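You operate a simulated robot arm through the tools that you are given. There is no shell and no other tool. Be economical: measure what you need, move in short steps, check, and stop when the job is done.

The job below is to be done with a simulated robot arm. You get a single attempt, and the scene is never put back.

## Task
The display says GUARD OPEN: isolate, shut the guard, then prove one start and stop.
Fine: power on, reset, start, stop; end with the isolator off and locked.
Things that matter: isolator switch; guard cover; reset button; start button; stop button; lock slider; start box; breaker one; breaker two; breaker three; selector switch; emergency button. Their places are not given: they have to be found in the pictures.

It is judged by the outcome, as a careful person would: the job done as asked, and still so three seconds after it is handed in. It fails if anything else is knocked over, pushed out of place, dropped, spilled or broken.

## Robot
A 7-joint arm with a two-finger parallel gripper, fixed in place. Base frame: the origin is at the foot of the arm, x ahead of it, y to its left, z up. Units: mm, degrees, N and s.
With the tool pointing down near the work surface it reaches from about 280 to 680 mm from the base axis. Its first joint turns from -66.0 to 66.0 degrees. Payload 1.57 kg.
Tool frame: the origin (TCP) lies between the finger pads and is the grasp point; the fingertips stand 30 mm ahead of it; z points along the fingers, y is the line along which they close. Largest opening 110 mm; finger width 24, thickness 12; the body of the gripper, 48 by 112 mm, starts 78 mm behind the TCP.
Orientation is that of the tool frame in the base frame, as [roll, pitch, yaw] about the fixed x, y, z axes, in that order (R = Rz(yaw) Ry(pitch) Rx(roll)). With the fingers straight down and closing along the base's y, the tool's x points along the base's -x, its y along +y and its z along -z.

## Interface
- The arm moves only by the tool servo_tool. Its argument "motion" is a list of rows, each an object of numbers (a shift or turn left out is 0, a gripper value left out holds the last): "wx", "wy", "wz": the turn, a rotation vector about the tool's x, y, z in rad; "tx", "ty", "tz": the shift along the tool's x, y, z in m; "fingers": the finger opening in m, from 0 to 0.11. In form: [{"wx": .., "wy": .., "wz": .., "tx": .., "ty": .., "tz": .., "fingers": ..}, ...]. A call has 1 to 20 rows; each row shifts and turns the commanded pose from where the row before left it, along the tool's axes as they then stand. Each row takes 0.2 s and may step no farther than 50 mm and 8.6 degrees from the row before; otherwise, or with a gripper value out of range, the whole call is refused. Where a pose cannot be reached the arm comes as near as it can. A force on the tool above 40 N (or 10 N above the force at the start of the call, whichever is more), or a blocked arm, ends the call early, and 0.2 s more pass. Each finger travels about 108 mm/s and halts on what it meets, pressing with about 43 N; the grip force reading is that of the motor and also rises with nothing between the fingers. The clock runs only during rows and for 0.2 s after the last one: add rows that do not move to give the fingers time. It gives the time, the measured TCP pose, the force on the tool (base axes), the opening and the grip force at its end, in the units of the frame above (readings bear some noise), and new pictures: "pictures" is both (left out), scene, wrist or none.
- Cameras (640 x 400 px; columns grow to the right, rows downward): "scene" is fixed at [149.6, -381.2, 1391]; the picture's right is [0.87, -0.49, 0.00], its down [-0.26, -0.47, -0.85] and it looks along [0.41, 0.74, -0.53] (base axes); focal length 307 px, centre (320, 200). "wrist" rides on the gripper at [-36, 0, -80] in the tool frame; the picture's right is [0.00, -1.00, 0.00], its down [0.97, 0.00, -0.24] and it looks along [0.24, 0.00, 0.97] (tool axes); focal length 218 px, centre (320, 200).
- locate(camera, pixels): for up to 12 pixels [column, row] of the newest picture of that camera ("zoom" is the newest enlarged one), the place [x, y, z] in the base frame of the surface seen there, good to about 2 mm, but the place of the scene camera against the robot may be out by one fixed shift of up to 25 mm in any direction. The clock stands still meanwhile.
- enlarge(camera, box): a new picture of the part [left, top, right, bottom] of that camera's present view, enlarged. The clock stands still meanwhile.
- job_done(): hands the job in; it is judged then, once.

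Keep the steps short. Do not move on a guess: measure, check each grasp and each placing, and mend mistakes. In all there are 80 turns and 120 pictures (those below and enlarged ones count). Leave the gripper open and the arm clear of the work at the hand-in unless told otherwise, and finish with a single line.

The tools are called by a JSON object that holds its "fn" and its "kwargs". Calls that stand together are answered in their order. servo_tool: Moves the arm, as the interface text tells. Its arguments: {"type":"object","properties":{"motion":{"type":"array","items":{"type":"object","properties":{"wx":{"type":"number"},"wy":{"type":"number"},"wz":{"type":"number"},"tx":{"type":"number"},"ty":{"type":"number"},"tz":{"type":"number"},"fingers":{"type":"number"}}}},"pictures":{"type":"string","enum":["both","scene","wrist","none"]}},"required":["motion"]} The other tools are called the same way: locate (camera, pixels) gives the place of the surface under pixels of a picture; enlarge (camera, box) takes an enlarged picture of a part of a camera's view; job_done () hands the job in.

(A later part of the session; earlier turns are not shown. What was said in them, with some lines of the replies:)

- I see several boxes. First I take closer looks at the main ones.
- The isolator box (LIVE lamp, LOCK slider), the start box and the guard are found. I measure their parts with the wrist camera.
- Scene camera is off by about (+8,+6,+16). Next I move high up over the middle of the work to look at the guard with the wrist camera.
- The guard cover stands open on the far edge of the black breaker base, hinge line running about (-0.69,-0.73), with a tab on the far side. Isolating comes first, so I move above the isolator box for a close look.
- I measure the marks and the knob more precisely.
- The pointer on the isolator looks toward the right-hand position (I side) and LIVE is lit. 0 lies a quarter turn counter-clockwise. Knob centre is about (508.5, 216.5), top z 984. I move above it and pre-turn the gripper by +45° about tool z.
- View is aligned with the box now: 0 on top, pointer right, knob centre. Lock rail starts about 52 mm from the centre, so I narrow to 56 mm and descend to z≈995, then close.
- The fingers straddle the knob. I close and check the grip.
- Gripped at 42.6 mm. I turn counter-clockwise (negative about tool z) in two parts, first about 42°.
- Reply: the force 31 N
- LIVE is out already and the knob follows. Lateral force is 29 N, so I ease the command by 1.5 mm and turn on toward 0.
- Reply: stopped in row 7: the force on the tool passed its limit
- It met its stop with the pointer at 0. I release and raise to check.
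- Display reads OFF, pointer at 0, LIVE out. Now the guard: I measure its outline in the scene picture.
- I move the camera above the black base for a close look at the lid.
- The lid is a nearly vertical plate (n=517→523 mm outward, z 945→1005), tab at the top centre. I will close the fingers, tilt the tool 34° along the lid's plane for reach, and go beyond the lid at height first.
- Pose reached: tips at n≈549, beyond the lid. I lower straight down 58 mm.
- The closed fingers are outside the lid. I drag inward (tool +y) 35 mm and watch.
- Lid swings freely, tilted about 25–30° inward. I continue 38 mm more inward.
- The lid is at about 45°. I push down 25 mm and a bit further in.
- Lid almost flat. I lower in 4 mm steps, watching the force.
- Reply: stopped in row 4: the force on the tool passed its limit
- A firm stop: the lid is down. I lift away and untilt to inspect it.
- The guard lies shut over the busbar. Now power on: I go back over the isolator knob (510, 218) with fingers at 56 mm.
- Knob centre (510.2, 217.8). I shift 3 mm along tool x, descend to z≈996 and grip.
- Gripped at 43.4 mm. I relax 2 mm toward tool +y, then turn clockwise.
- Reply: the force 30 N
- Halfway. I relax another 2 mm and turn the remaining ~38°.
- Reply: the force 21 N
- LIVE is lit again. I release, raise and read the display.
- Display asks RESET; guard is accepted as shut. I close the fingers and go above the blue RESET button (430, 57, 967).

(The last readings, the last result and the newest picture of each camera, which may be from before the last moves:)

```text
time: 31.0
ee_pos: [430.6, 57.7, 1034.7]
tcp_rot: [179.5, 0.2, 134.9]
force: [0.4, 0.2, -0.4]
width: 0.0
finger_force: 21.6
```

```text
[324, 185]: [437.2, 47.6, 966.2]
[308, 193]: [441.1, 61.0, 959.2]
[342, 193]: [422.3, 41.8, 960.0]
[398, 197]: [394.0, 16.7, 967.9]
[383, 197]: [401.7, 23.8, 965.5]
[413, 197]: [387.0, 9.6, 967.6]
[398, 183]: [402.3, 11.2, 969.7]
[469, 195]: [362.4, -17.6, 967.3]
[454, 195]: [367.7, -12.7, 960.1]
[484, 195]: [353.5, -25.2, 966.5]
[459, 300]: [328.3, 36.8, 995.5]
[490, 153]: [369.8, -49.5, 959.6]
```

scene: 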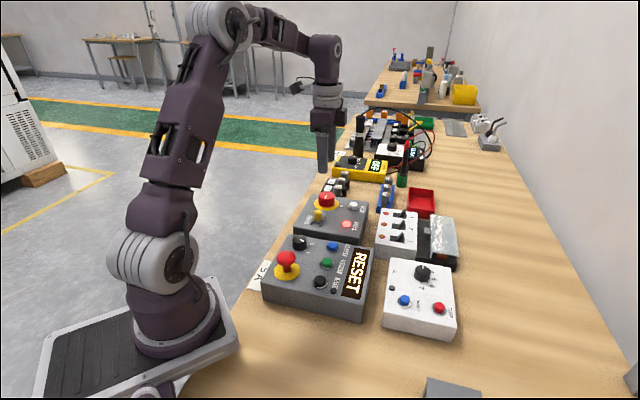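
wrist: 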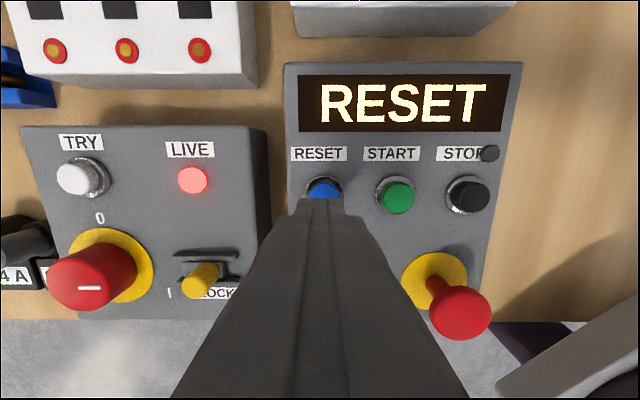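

Button centres: reset ≈ (430.5, 52.5), start ≈ (393.5, 17.5), stop ≈ (358, -17.5). I shift 5 mm, then press RESET in small steps.

{"fn": "servo_tool", "kwargs": {"motion": [{"tx": -0.0036, "ty": -0.0035}, {"tz": 0.02}, {"tz": 0.015}, {"tz": 0.002}, {"tz": 0.002}, {"tz": 0.002}, {}], "pictures": "both"}}

```text
time: 32.6
ee_pos: [430.9, 52.9, 995.1]
tcp_rot: [179.7, 0.2, 134.8]
force: [0.8, 0.7, 1.9]
width: 0.0
finger_force: 21.0
```

scene: 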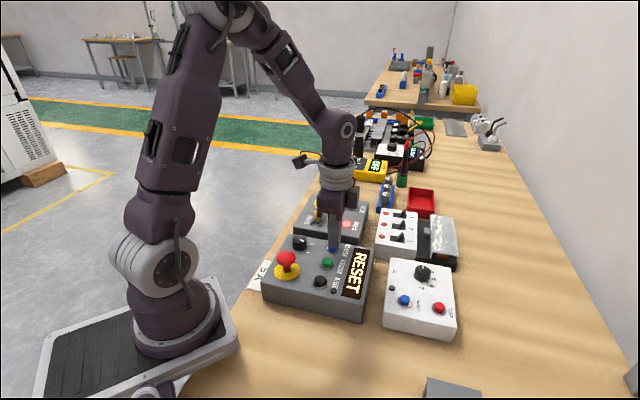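
wrist: 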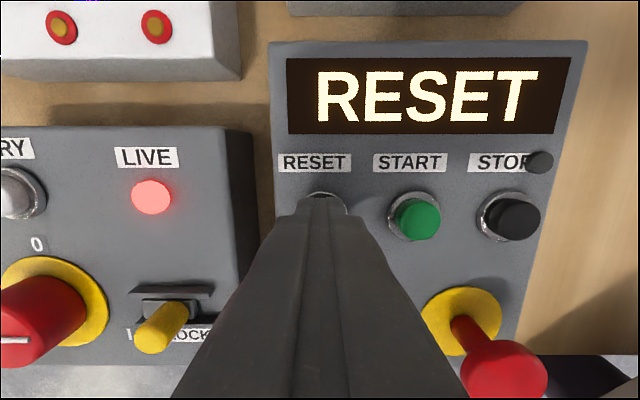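

Contact just starting (1.9 N). I press on 5 mm more.

{"fn": "servo_tool", "kwargs": {"motion": [{"tz": 0.0015}, {"tz": 0.0015}, {"tz": 0.0015}, {"tz": 0.001}, {}], "pictures": "wrist"}}

```text
time: 33.8
ee_pos: [431.4, 53.5, 991.0]
tcp_rot: [179.5, 0.2, 135.0]
force: [-2.4, -0.8, 13.4]
width: 0.0
finger_force: 21.8
```

wrist: 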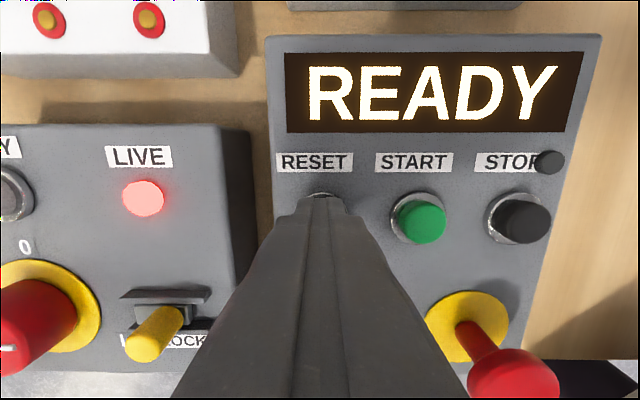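

READY. I lift 25 mm and move over START (393.5, 17.5).

{"fn": "servo_tool", "kwargs": {"motion": [{"tz": -0.025}, {}, {"ty": -0.0255, "tx": 0.0005}, {"ty": -0.0255, "tx": 0.0005}, {}], "pictures": "wrist"}}

```text
time: 35.0
ee_pos: [394.9, 18.4, 1015.2]
tcp_rot: [179.5, 0.2, 134.9]
force: [0.6, -0.9, 0.4]
width: 0.0
finger_force: 21.0
```

wrist: 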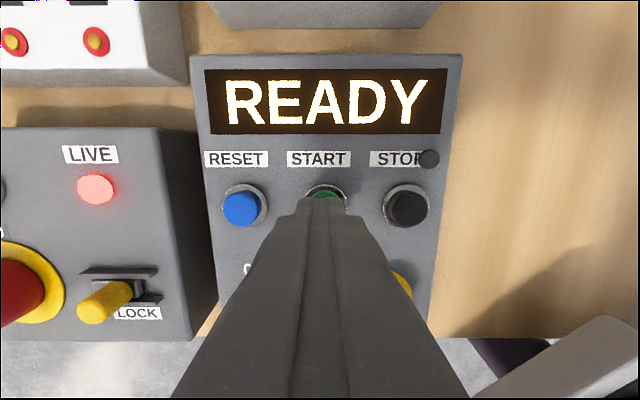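

Above START at TCP z 1015. I press down to z≈991 in steps.

{"fn": "servo_tool", "kwargs": {"motion": [{"tz": 0.017}, {"tz": 0.002}, {"tz": 0.0015}, {"tz": 0.0015}, {"tz": 0.0015}, {"tz": 0.001}, {}], "pictures": "wrist"}}

```text
time: 36.6
ee_pos: [396.9, 18.8, 989.6]
tcp_rot: [179.4, 0.3, 134.9]
force: [-0.4, 2.7, 26.5]
width: 0.2
finger_force: 20.8
```

wrist: 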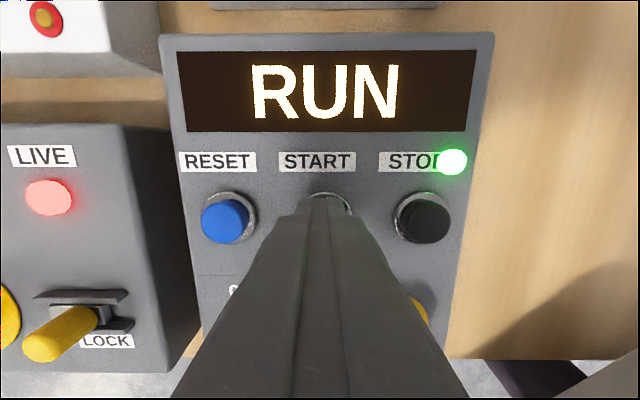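

RUN, green lamp lit. I lift and move over STOP (358, -17.5).

{"fn": "servo_tool", "kwargs": {"motion": [{"tz": -0.025}, {}, {"ty": -0.0255}, {"ty": -0.0255}, {}], "pictures": "wrist"}}

```text
time: 37.8
ee_pos: [359.3, -19.2, 1014.6]
tcp_rot: [179.6, 0.2, 135.0]
force: [-0.1, -0.1, 0.5]
width: 0.0
finger_force: 21.0
```

wrist: 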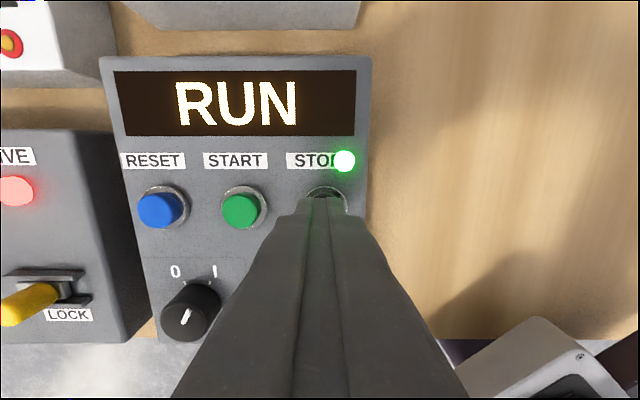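

Above STOP. I press the same way.

{"fn": "servo_tool", "kwargs": {"motion": [{"tz": 0.017}, {"tz": 0.002}, {"tz": 0.0015}, {"tz": 0.0015}, {"tz": 0.0015}, {}], "pictures": "wrist"}}

```text
time: 39.2
ee_pos: [358.3, -19.2, 991.1]
tcp_rot: [179.5, 0.2, 134.9]
force: [2.1, -4.6, 12.8]
width: 0.0
finger_force: 21.9
```

wrist: 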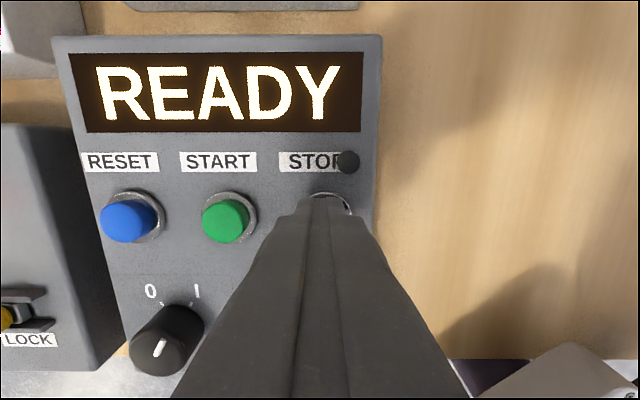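

Stopped: READY, lamp out. I raise and go back above the isolator.

{"fn": "servo_tool", "kwargs": {"motion": [{"tz": -0.035}, {"tz": -0.035}, {"tx": 0.0086, "ty": 0.0393}, {"tx": 0.0086, "ty": 0.0393}, {"tx": 0.0086, "ty": 0.0393}, {"tx": 0.0086, "ty": 0.0393}, {"tx": 0.0086, "ty": 0.0393}, {"tx": 0.0086, "ty": 0.0393}, {"tx": 0.0086, "ty": 0.0393, "fingers": 0.056}, {}, {}], "pictures": "wrist"}}

```text
time: 41.6
ee_pos: [511.5, 215.7, 1063.9]
tcp_rot: [179.6, 0.2, 135.0]
force: [0.3, 0.7, 0.2]
width: 56.1
finger_force: 0.1
```

wrist: 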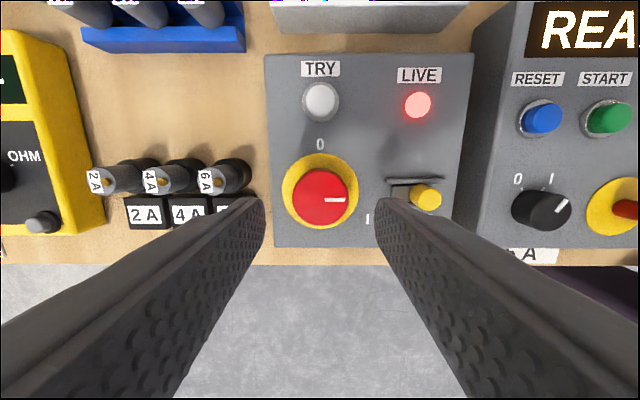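

Aligned. I descend to z≈996 and grip.

{"fn": "servo_tool", "kwargs": {"motion": [{"tx": 0.002, "tz": 0.03}, {"tz": 0.037}, {}, {"fingers": 0.03}, {}, {}], "pictures": "wrist"}}

```text
time: 43.0
ee_pos: [508.5, 219.4, 995.4]
tcp_rot: [179.7, 0.0, 134.9]
force: [-9.4, -7.9, -4.6]
width: 43.3
finger_force: 45.2
```

wrist: 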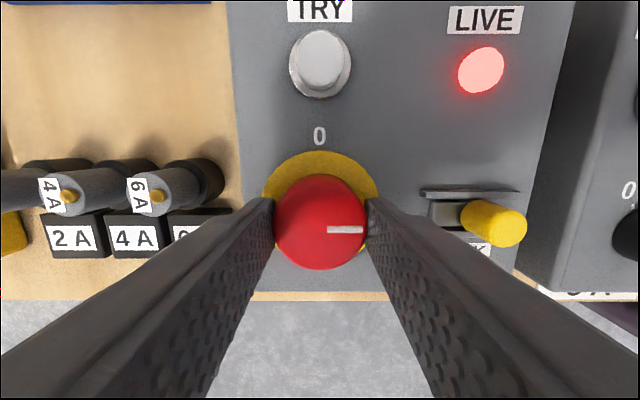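

Gripped. I turn counter-clockwise toward 0.

{"fn": "servo_tool", "kwargs": {"motion": [{"ty": -0.0015}, {"wz": -0.145}, {"wz": -0.145}, {"wz": -0.145}, {"wz": -0.145}, {"wz": -0.145}, {"wz": -0.145}], "pictures": "none"}}

```text
time: 44.6
ee_pos: [510.0, 220.2, 994.9]
tcp_rot: [179.9, 0.5, -175.0]
force: [2.4, 7.5, -26.9]
width: 43.2
finger_force: 45.0
```

{"fn": "servo_tool", "kwargs": {"motion": [{"tz": -0.001}, {"wz": -0.145}, {"wz": -0.145}, {"wz": -0.145}, {"wz": -0.145}, {"wz": -0.12}, {}], "pictures": "wrist"}}

```text
time: 46.2
ee_pos: [509.1, 218.6, 996.6]
tcp_rot: [-179.8, 0.5, -135.1]
force: [7.0, 9.7, -22.5]
width: 43.0
finger_force: 45.2
```

wrist: 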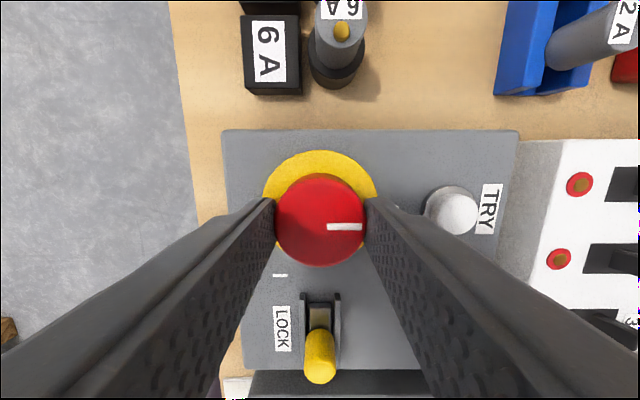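

Pointer at 0. I release, raise and check, then measure the lock slider.

{"fn": "servo_tool", "kwargs": {"motion": [{"fingers": 0.056}, {}, {"tz": -0.04}, {"tz": -0.03}, {"tx": 0.025}, {}], "pictures": "both"}}

{"fn": "enlarge", "kwargs": {"camera": "wrist", "box": [240, 80, 420, 260]}}

{"fn": "enlarge", "kwargs": {"camera": "scene", "box": [285, 180, 375, 240]}}

```text
time: 47.6
ee_pos: [488.9, 201.6, 1067.3]
tcp_rot: [-179.8, 0.5, -135.0]
force: [0.2, 0.9, -0.2]
width: 56.3
finger_force: 0.0
```

scene: 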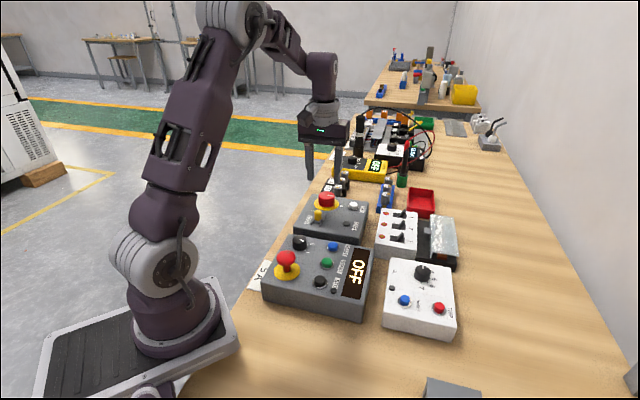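
wrist: 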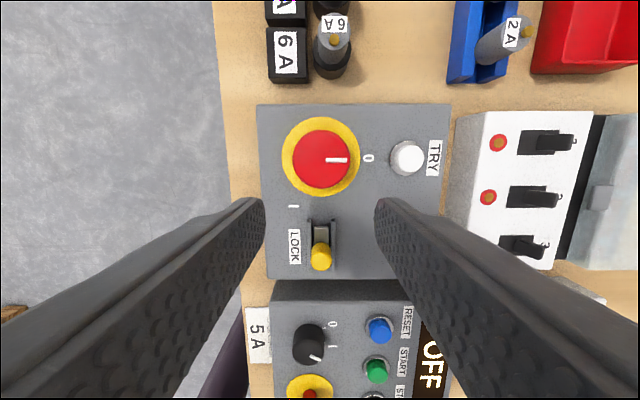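

```text
2.22 times, centred on (330, 170) of wrist
```

zoom: 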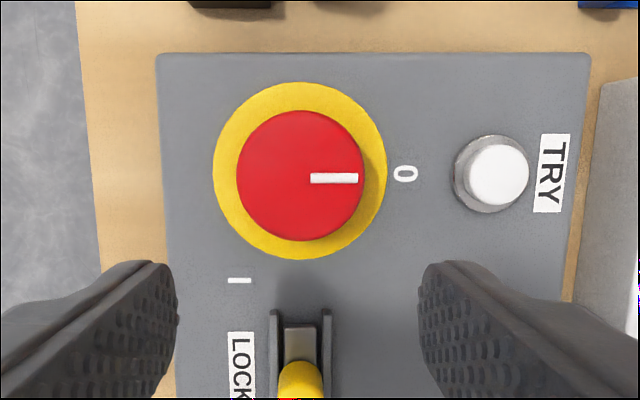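

```text
6.67 times, centred on (330, 210) of scene
```

zoom: 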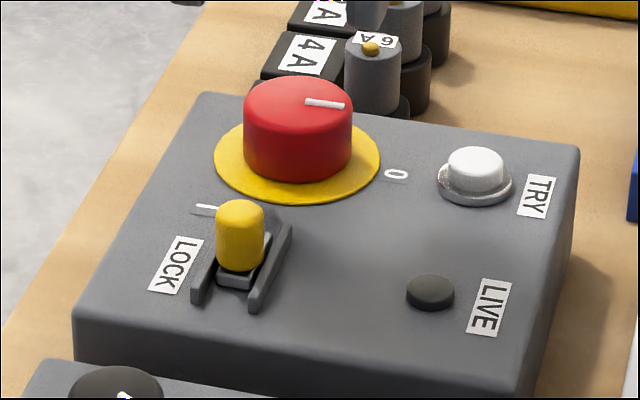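

OFF, LIVE out, pointer at 0. I move above the slider for a close look.

{"fn": "servo_tool", "kwargs": {"motion": [{"tx": 0.04}, {"tx": 0.02}, {}], "pictures": "wrist"}}

{"fn": "enlarge", "kwargs": {"camera": "wrist", "box": [270, 120, 370, 220]}}

```text
time: 48.4
ee_pos: [447.1, 159.6, 1067.3]
tcp_rot: [-179.9, 0.4, -135.1]
force: [0.8, -0.3, 0.0]
width: 55.9
finger_force: 0.1
```

wrist: 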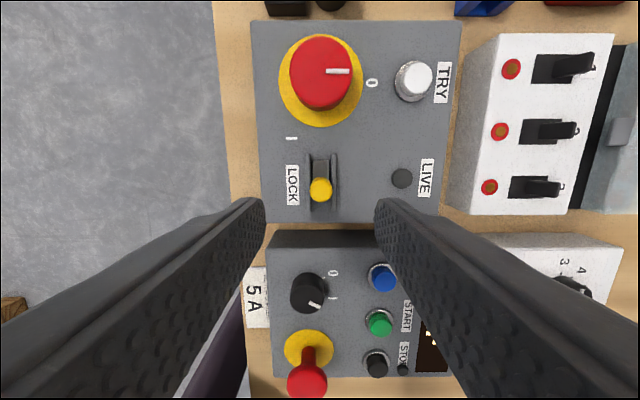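

```text
4.00 times, centred on (320, 170) of wrist
```

zoom: 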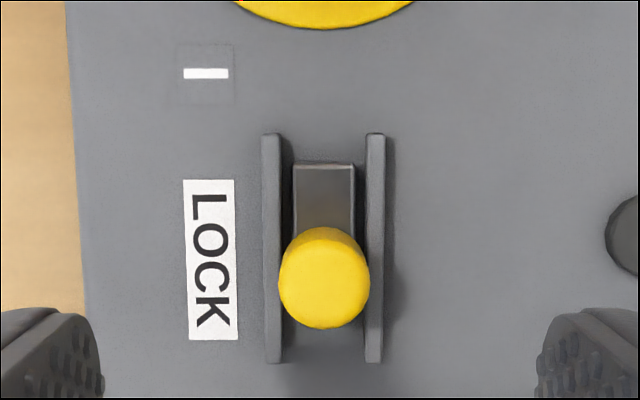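

{"fn": "locate", "kwargs": {"camera": "zoom", "pixels": [[325, 285], [325, 322], [285, 285], [364, 285], [325, 245], [325, 232], [325, 200], [325, 172], [271, 140], [271, 355], [375, 140], [375, 355]]}}

```text
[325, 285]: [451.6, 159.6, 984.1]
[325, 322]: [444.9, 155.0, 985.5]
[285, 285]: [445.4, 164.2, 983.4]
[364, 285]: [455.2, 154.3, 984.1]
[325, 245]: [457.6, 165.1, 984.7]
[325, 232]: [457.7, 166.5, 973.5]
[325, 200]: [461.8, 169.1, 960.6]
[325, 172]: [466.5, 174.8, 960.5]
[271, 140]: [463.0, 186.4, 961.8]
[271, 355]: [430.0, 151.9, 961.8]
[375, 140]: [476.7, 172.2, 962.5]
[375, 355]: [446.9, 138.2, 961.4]
```

The peg is at (451, 159.5), top z 984, rails to z 962. I grip it above the rails: opening 30 mm, TCP to z≈998.

{"fn": "servo_tool", "kwargs": {"motion": [{"tx": -0.0028, "ty": -0.0025, "fingers": 0.032}, {"tz": 0.03}, {"tz": 0.03}, {"tz": 0.009}, {}, {"fingers": 0.005}, {}, {}], "pictures": "wrist"}}

```text
time: 50.2
ee_pos: [450.1, 160.4, 997.3]
tcp_rot: [-180.0, 0.4, -134.9]
force: [-17.0, 16.9, -3.6]
width: 17.3
finger_force: 32.5
```

wrist: 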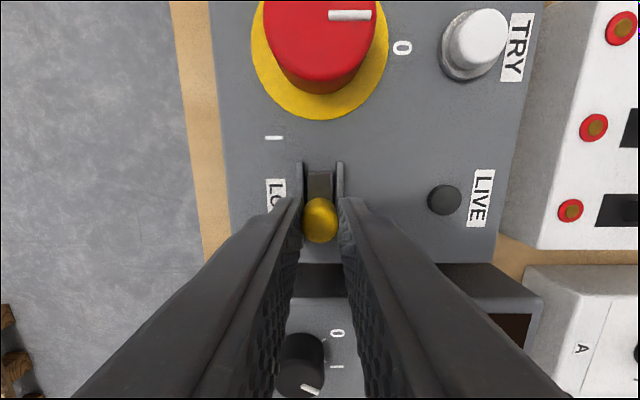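

Peg gripped (17.3 mm). I relax 2.5 mm sideways and slide toward the knob in small steps.

{"fn": "servo_tool", "kwargs": {"motion": [{"ty": 0.0025}, {"tx": -0.003}, {"tx": -0.003}, {"tx": -0.003}, {"tx": -0.003}, {}], "pictures": "wrist"}}

```text
time: 51.6
ee_pos: [458.0, 168.9, 998.4]
tcp_rot: [-179.8, 0.5, -135.1]
force: [-3.3, 1.6, -7.4]
width: 17.3
finger_force: 32.3
```

wrist: 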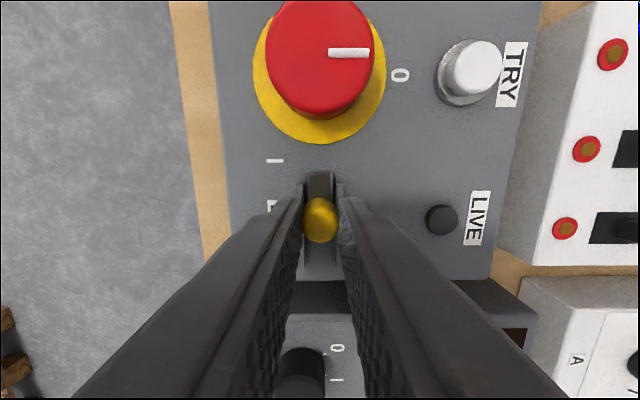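

The slider moves freely; the bolt now sticks out toward the knob. I continue until it stops.

{"fn": "servo_tool", "kwargs": {"motion": [{"tx": -0.003}, {"tx": -0.003}, {"tx": -0.003}, {"tx": -0.003}, {"tx": -0.003}, {"tx": -0.003}, {}], "pictures": "wrist"}}

```text
time: 53.2
ee_pos: [470.3, 181.3, 997.6]
tcp_rot: [-179.9, 0.2, -135.1]
force: [-19.3, -14.4, -8.4]
width: 17.2
finger_force: 32.3
```

wrist: 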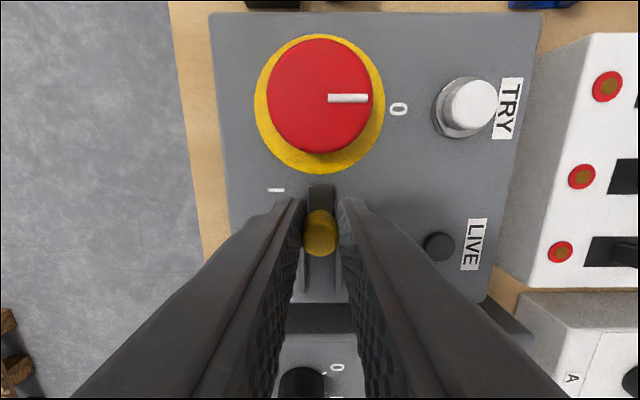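

Force is rising (24 N): near the end stop. One more 2 mm to confirm, then release and lift.

{"fn": "servo_tool", "kwargs": {"motion": [{"tx": -0.002}, {"tx": -0.001}, {}], "pictures": "none"}}

{"fn": "servo_tool", "kwargs": {"motion": [{"fingers": 0.032}, {}, {"tz": -0.04}, {"tz": -0.04}, {"tz": -0.04}, {"tx": 0.03, "tz": -0.03}, {"tx": 0.03, "fingers": 0.1}, {}], "pictures": "both"}}

{"fn": "enlarge", "kwargs": {"camera": "scene", "box": [250, 170, 390, 330]}}

{"fn": "enlarge", "kwargs": {"camera": "wrist", "box": [230, 60, 400, 220]}}

```text
time: 54.0
ee_pos: [472.7, 183.3, 997.3]
tcp_rot: [-179.7, 0.2, -135.1]
force: [-18.8, -17.9, -0.5]
width: 17.3
finger_force: 32.0
```

```text
time: 55.8
ee_pos: [428.5, 141.6, 1145.6]
tcp_rot: [-179.8, 0.4, -135.1]
force: [0.0, 0.5, -1.8]
width: 100.2
finger_force: 0.0
```

scene: 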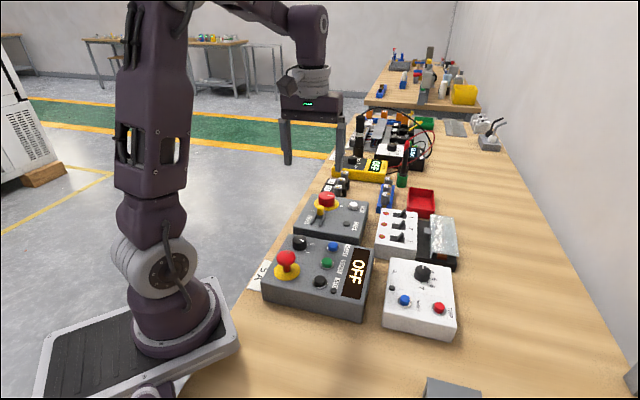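
wrist: 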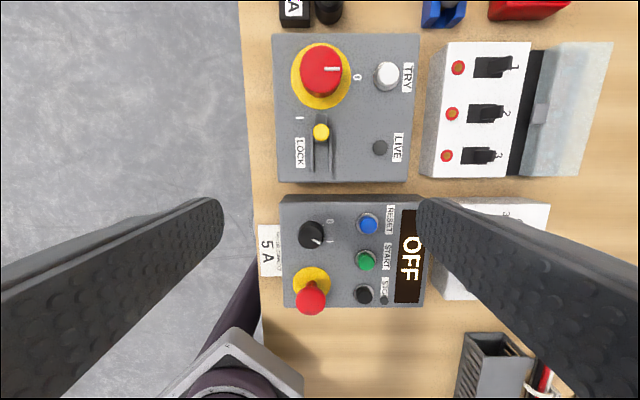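

```text
2.50 times, centred on (320, 250) of scene
```

zoom: 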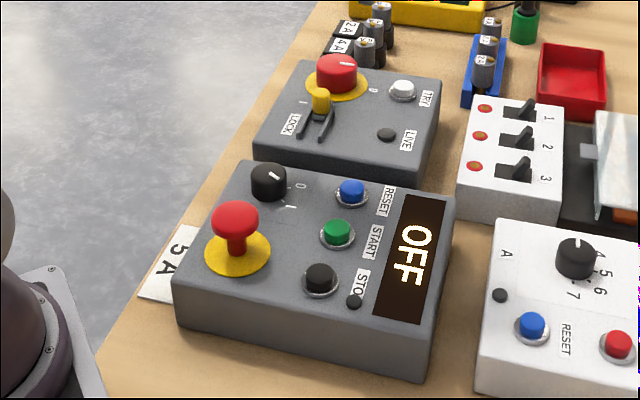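

```text
2.50 times, centred on (315, 140) of wrist
```

zoom: 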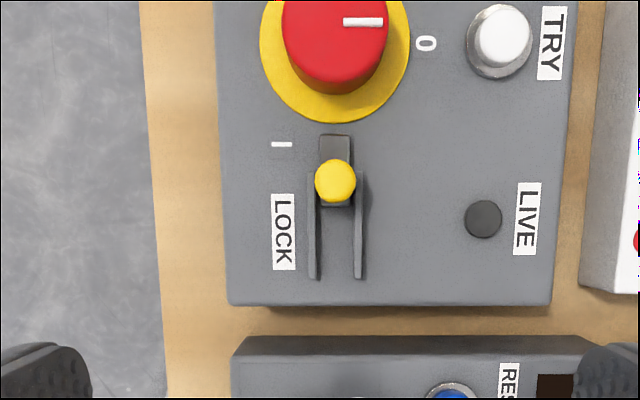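

{"fn": "locate", "kwargs": {"camera": "zoom", "pixels": [[335, 180], [321, 180], [349, 180], [335, 140], [335, 120], [312, 275], [358, 275]]}}

```text
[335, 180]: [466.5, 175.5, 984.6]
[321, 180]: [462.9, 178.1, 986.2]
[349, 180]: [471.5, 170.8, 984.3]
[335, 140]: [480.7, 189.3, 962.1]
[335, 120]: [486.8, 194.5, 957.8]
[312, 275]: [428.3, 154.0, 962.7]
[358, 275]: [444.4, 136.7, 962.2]
```

The peg moved about 22 mm and then the fingers slipped on it, as at an end stop. I verify by pushing from behind with closed fingers.

{"fn": "servo_tool", "kwargs": {"motion": [{"tx": -0.0252, "ty": -0.0032, "fingers": 0.0}, {"tz": 0.03}, {"tz": 0.03}, {"tz": 0.03}, {"tz": 0.03}, {"tz": 0.026}, {}], "pictures": "wrist"}}

{"fn": "servo_tool", "kwargs": {"motion": [{"tx": -0.002}, {"tx": -0.002}, {"tx": -0.002}, {"tx": -0.002}, {"tx": -0.002}, {"tx": -0.001}, {"tx": -0.001}, {}], "pictures": "wrist"}}

```text
time: 57.4
ee_pos: [451.8, 156.8, 1002.0]
tcp_rot: [-179.8, 0.4, -135.1]
force: [-0.4, -0.2, 0.2]
width: 0.0
finger_force: 21.7
```

wrist: 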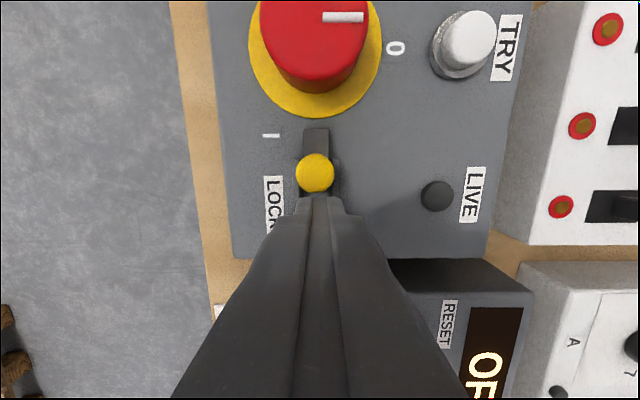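

```text
time: 58.5
ee_pos: [454.7, 158.9, 1000.3]
tcp_rot: [-179.9, -0.5, -135.1]
force: [-6.0, -6.6, -1.6]
width: 0.2
finger_force: 21.1
stopped in row 5: the force on the tool passed its limit (the readings are from after the stop); the commanded pose is now the measured one
```

wrist: 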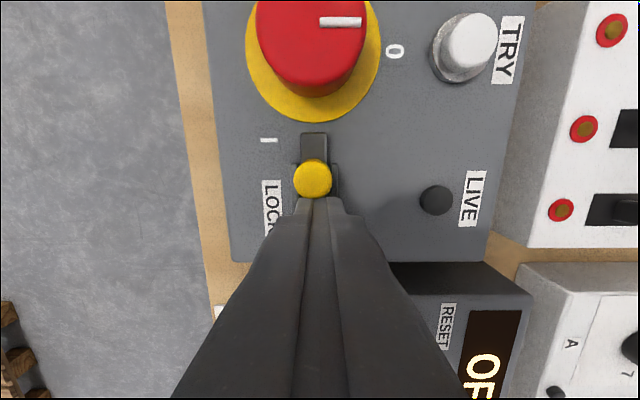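

A hard stop: the slider is fully home. I lift straight up, open the fingers, move clear and check everything.

{"fn": "servo_tool", "kwargs": {"motion": [{"tx": 0.004}, {"tz": -0.04}, {"tz": -0.04}, {"tz": -0.04}, {"tz": -0.04}, {"tz": -0.04, "fingers": 0.1}, {}, {}], "pictures": "both"}}

{"fn": "enlarge", "kwargs": {"camera": "wrist", "box": [200, 40, 620, 320]}}

```text
time: 60.3
ee_pos: [451.9, 161.3, 1198.7]
tcp_rot: [-179.9, -0.3, -135.1]
force: [0.6, -0.7, -0.2]
width: 99.9
finger_force: 0.1
```

scene: 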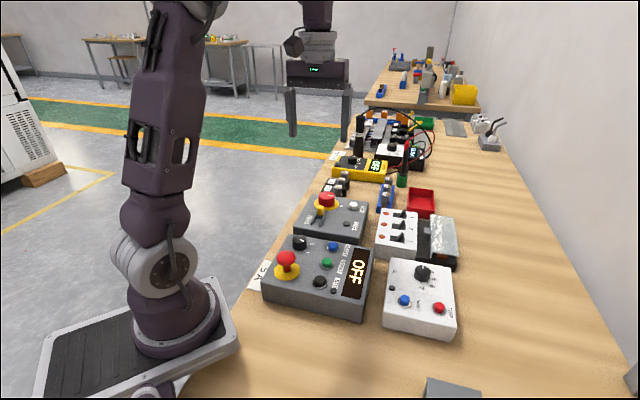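
wrist: 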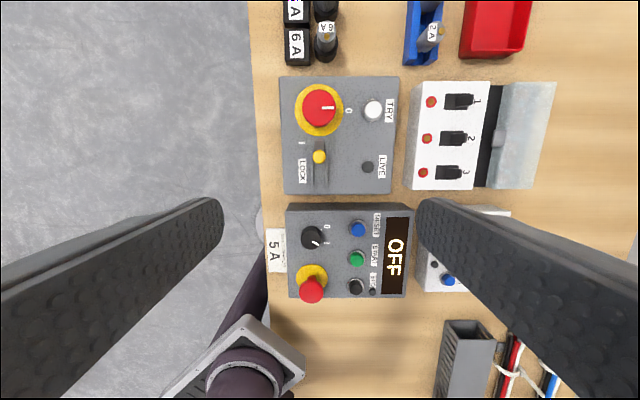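

```text
1.43 times, centred on (410, 180) of wrist
```

zoom: 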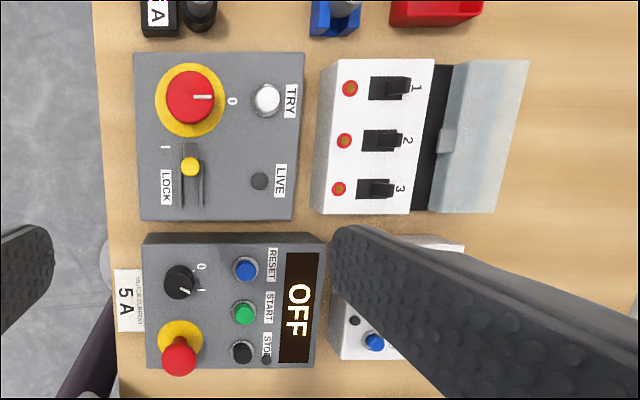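

Isolator at 0, lock home, guard shut, display OFF, breakers and the rest unchanged, arm clear with the gripper open. I hand in.

{"fn": "job_done", "kwargs": {}}

```text
The job is handed in.
```

Done: I isolated the supply, shut the guard, powered on and reset, proved one start (RUN) and one stop (READY), and left the isolator off and locked.
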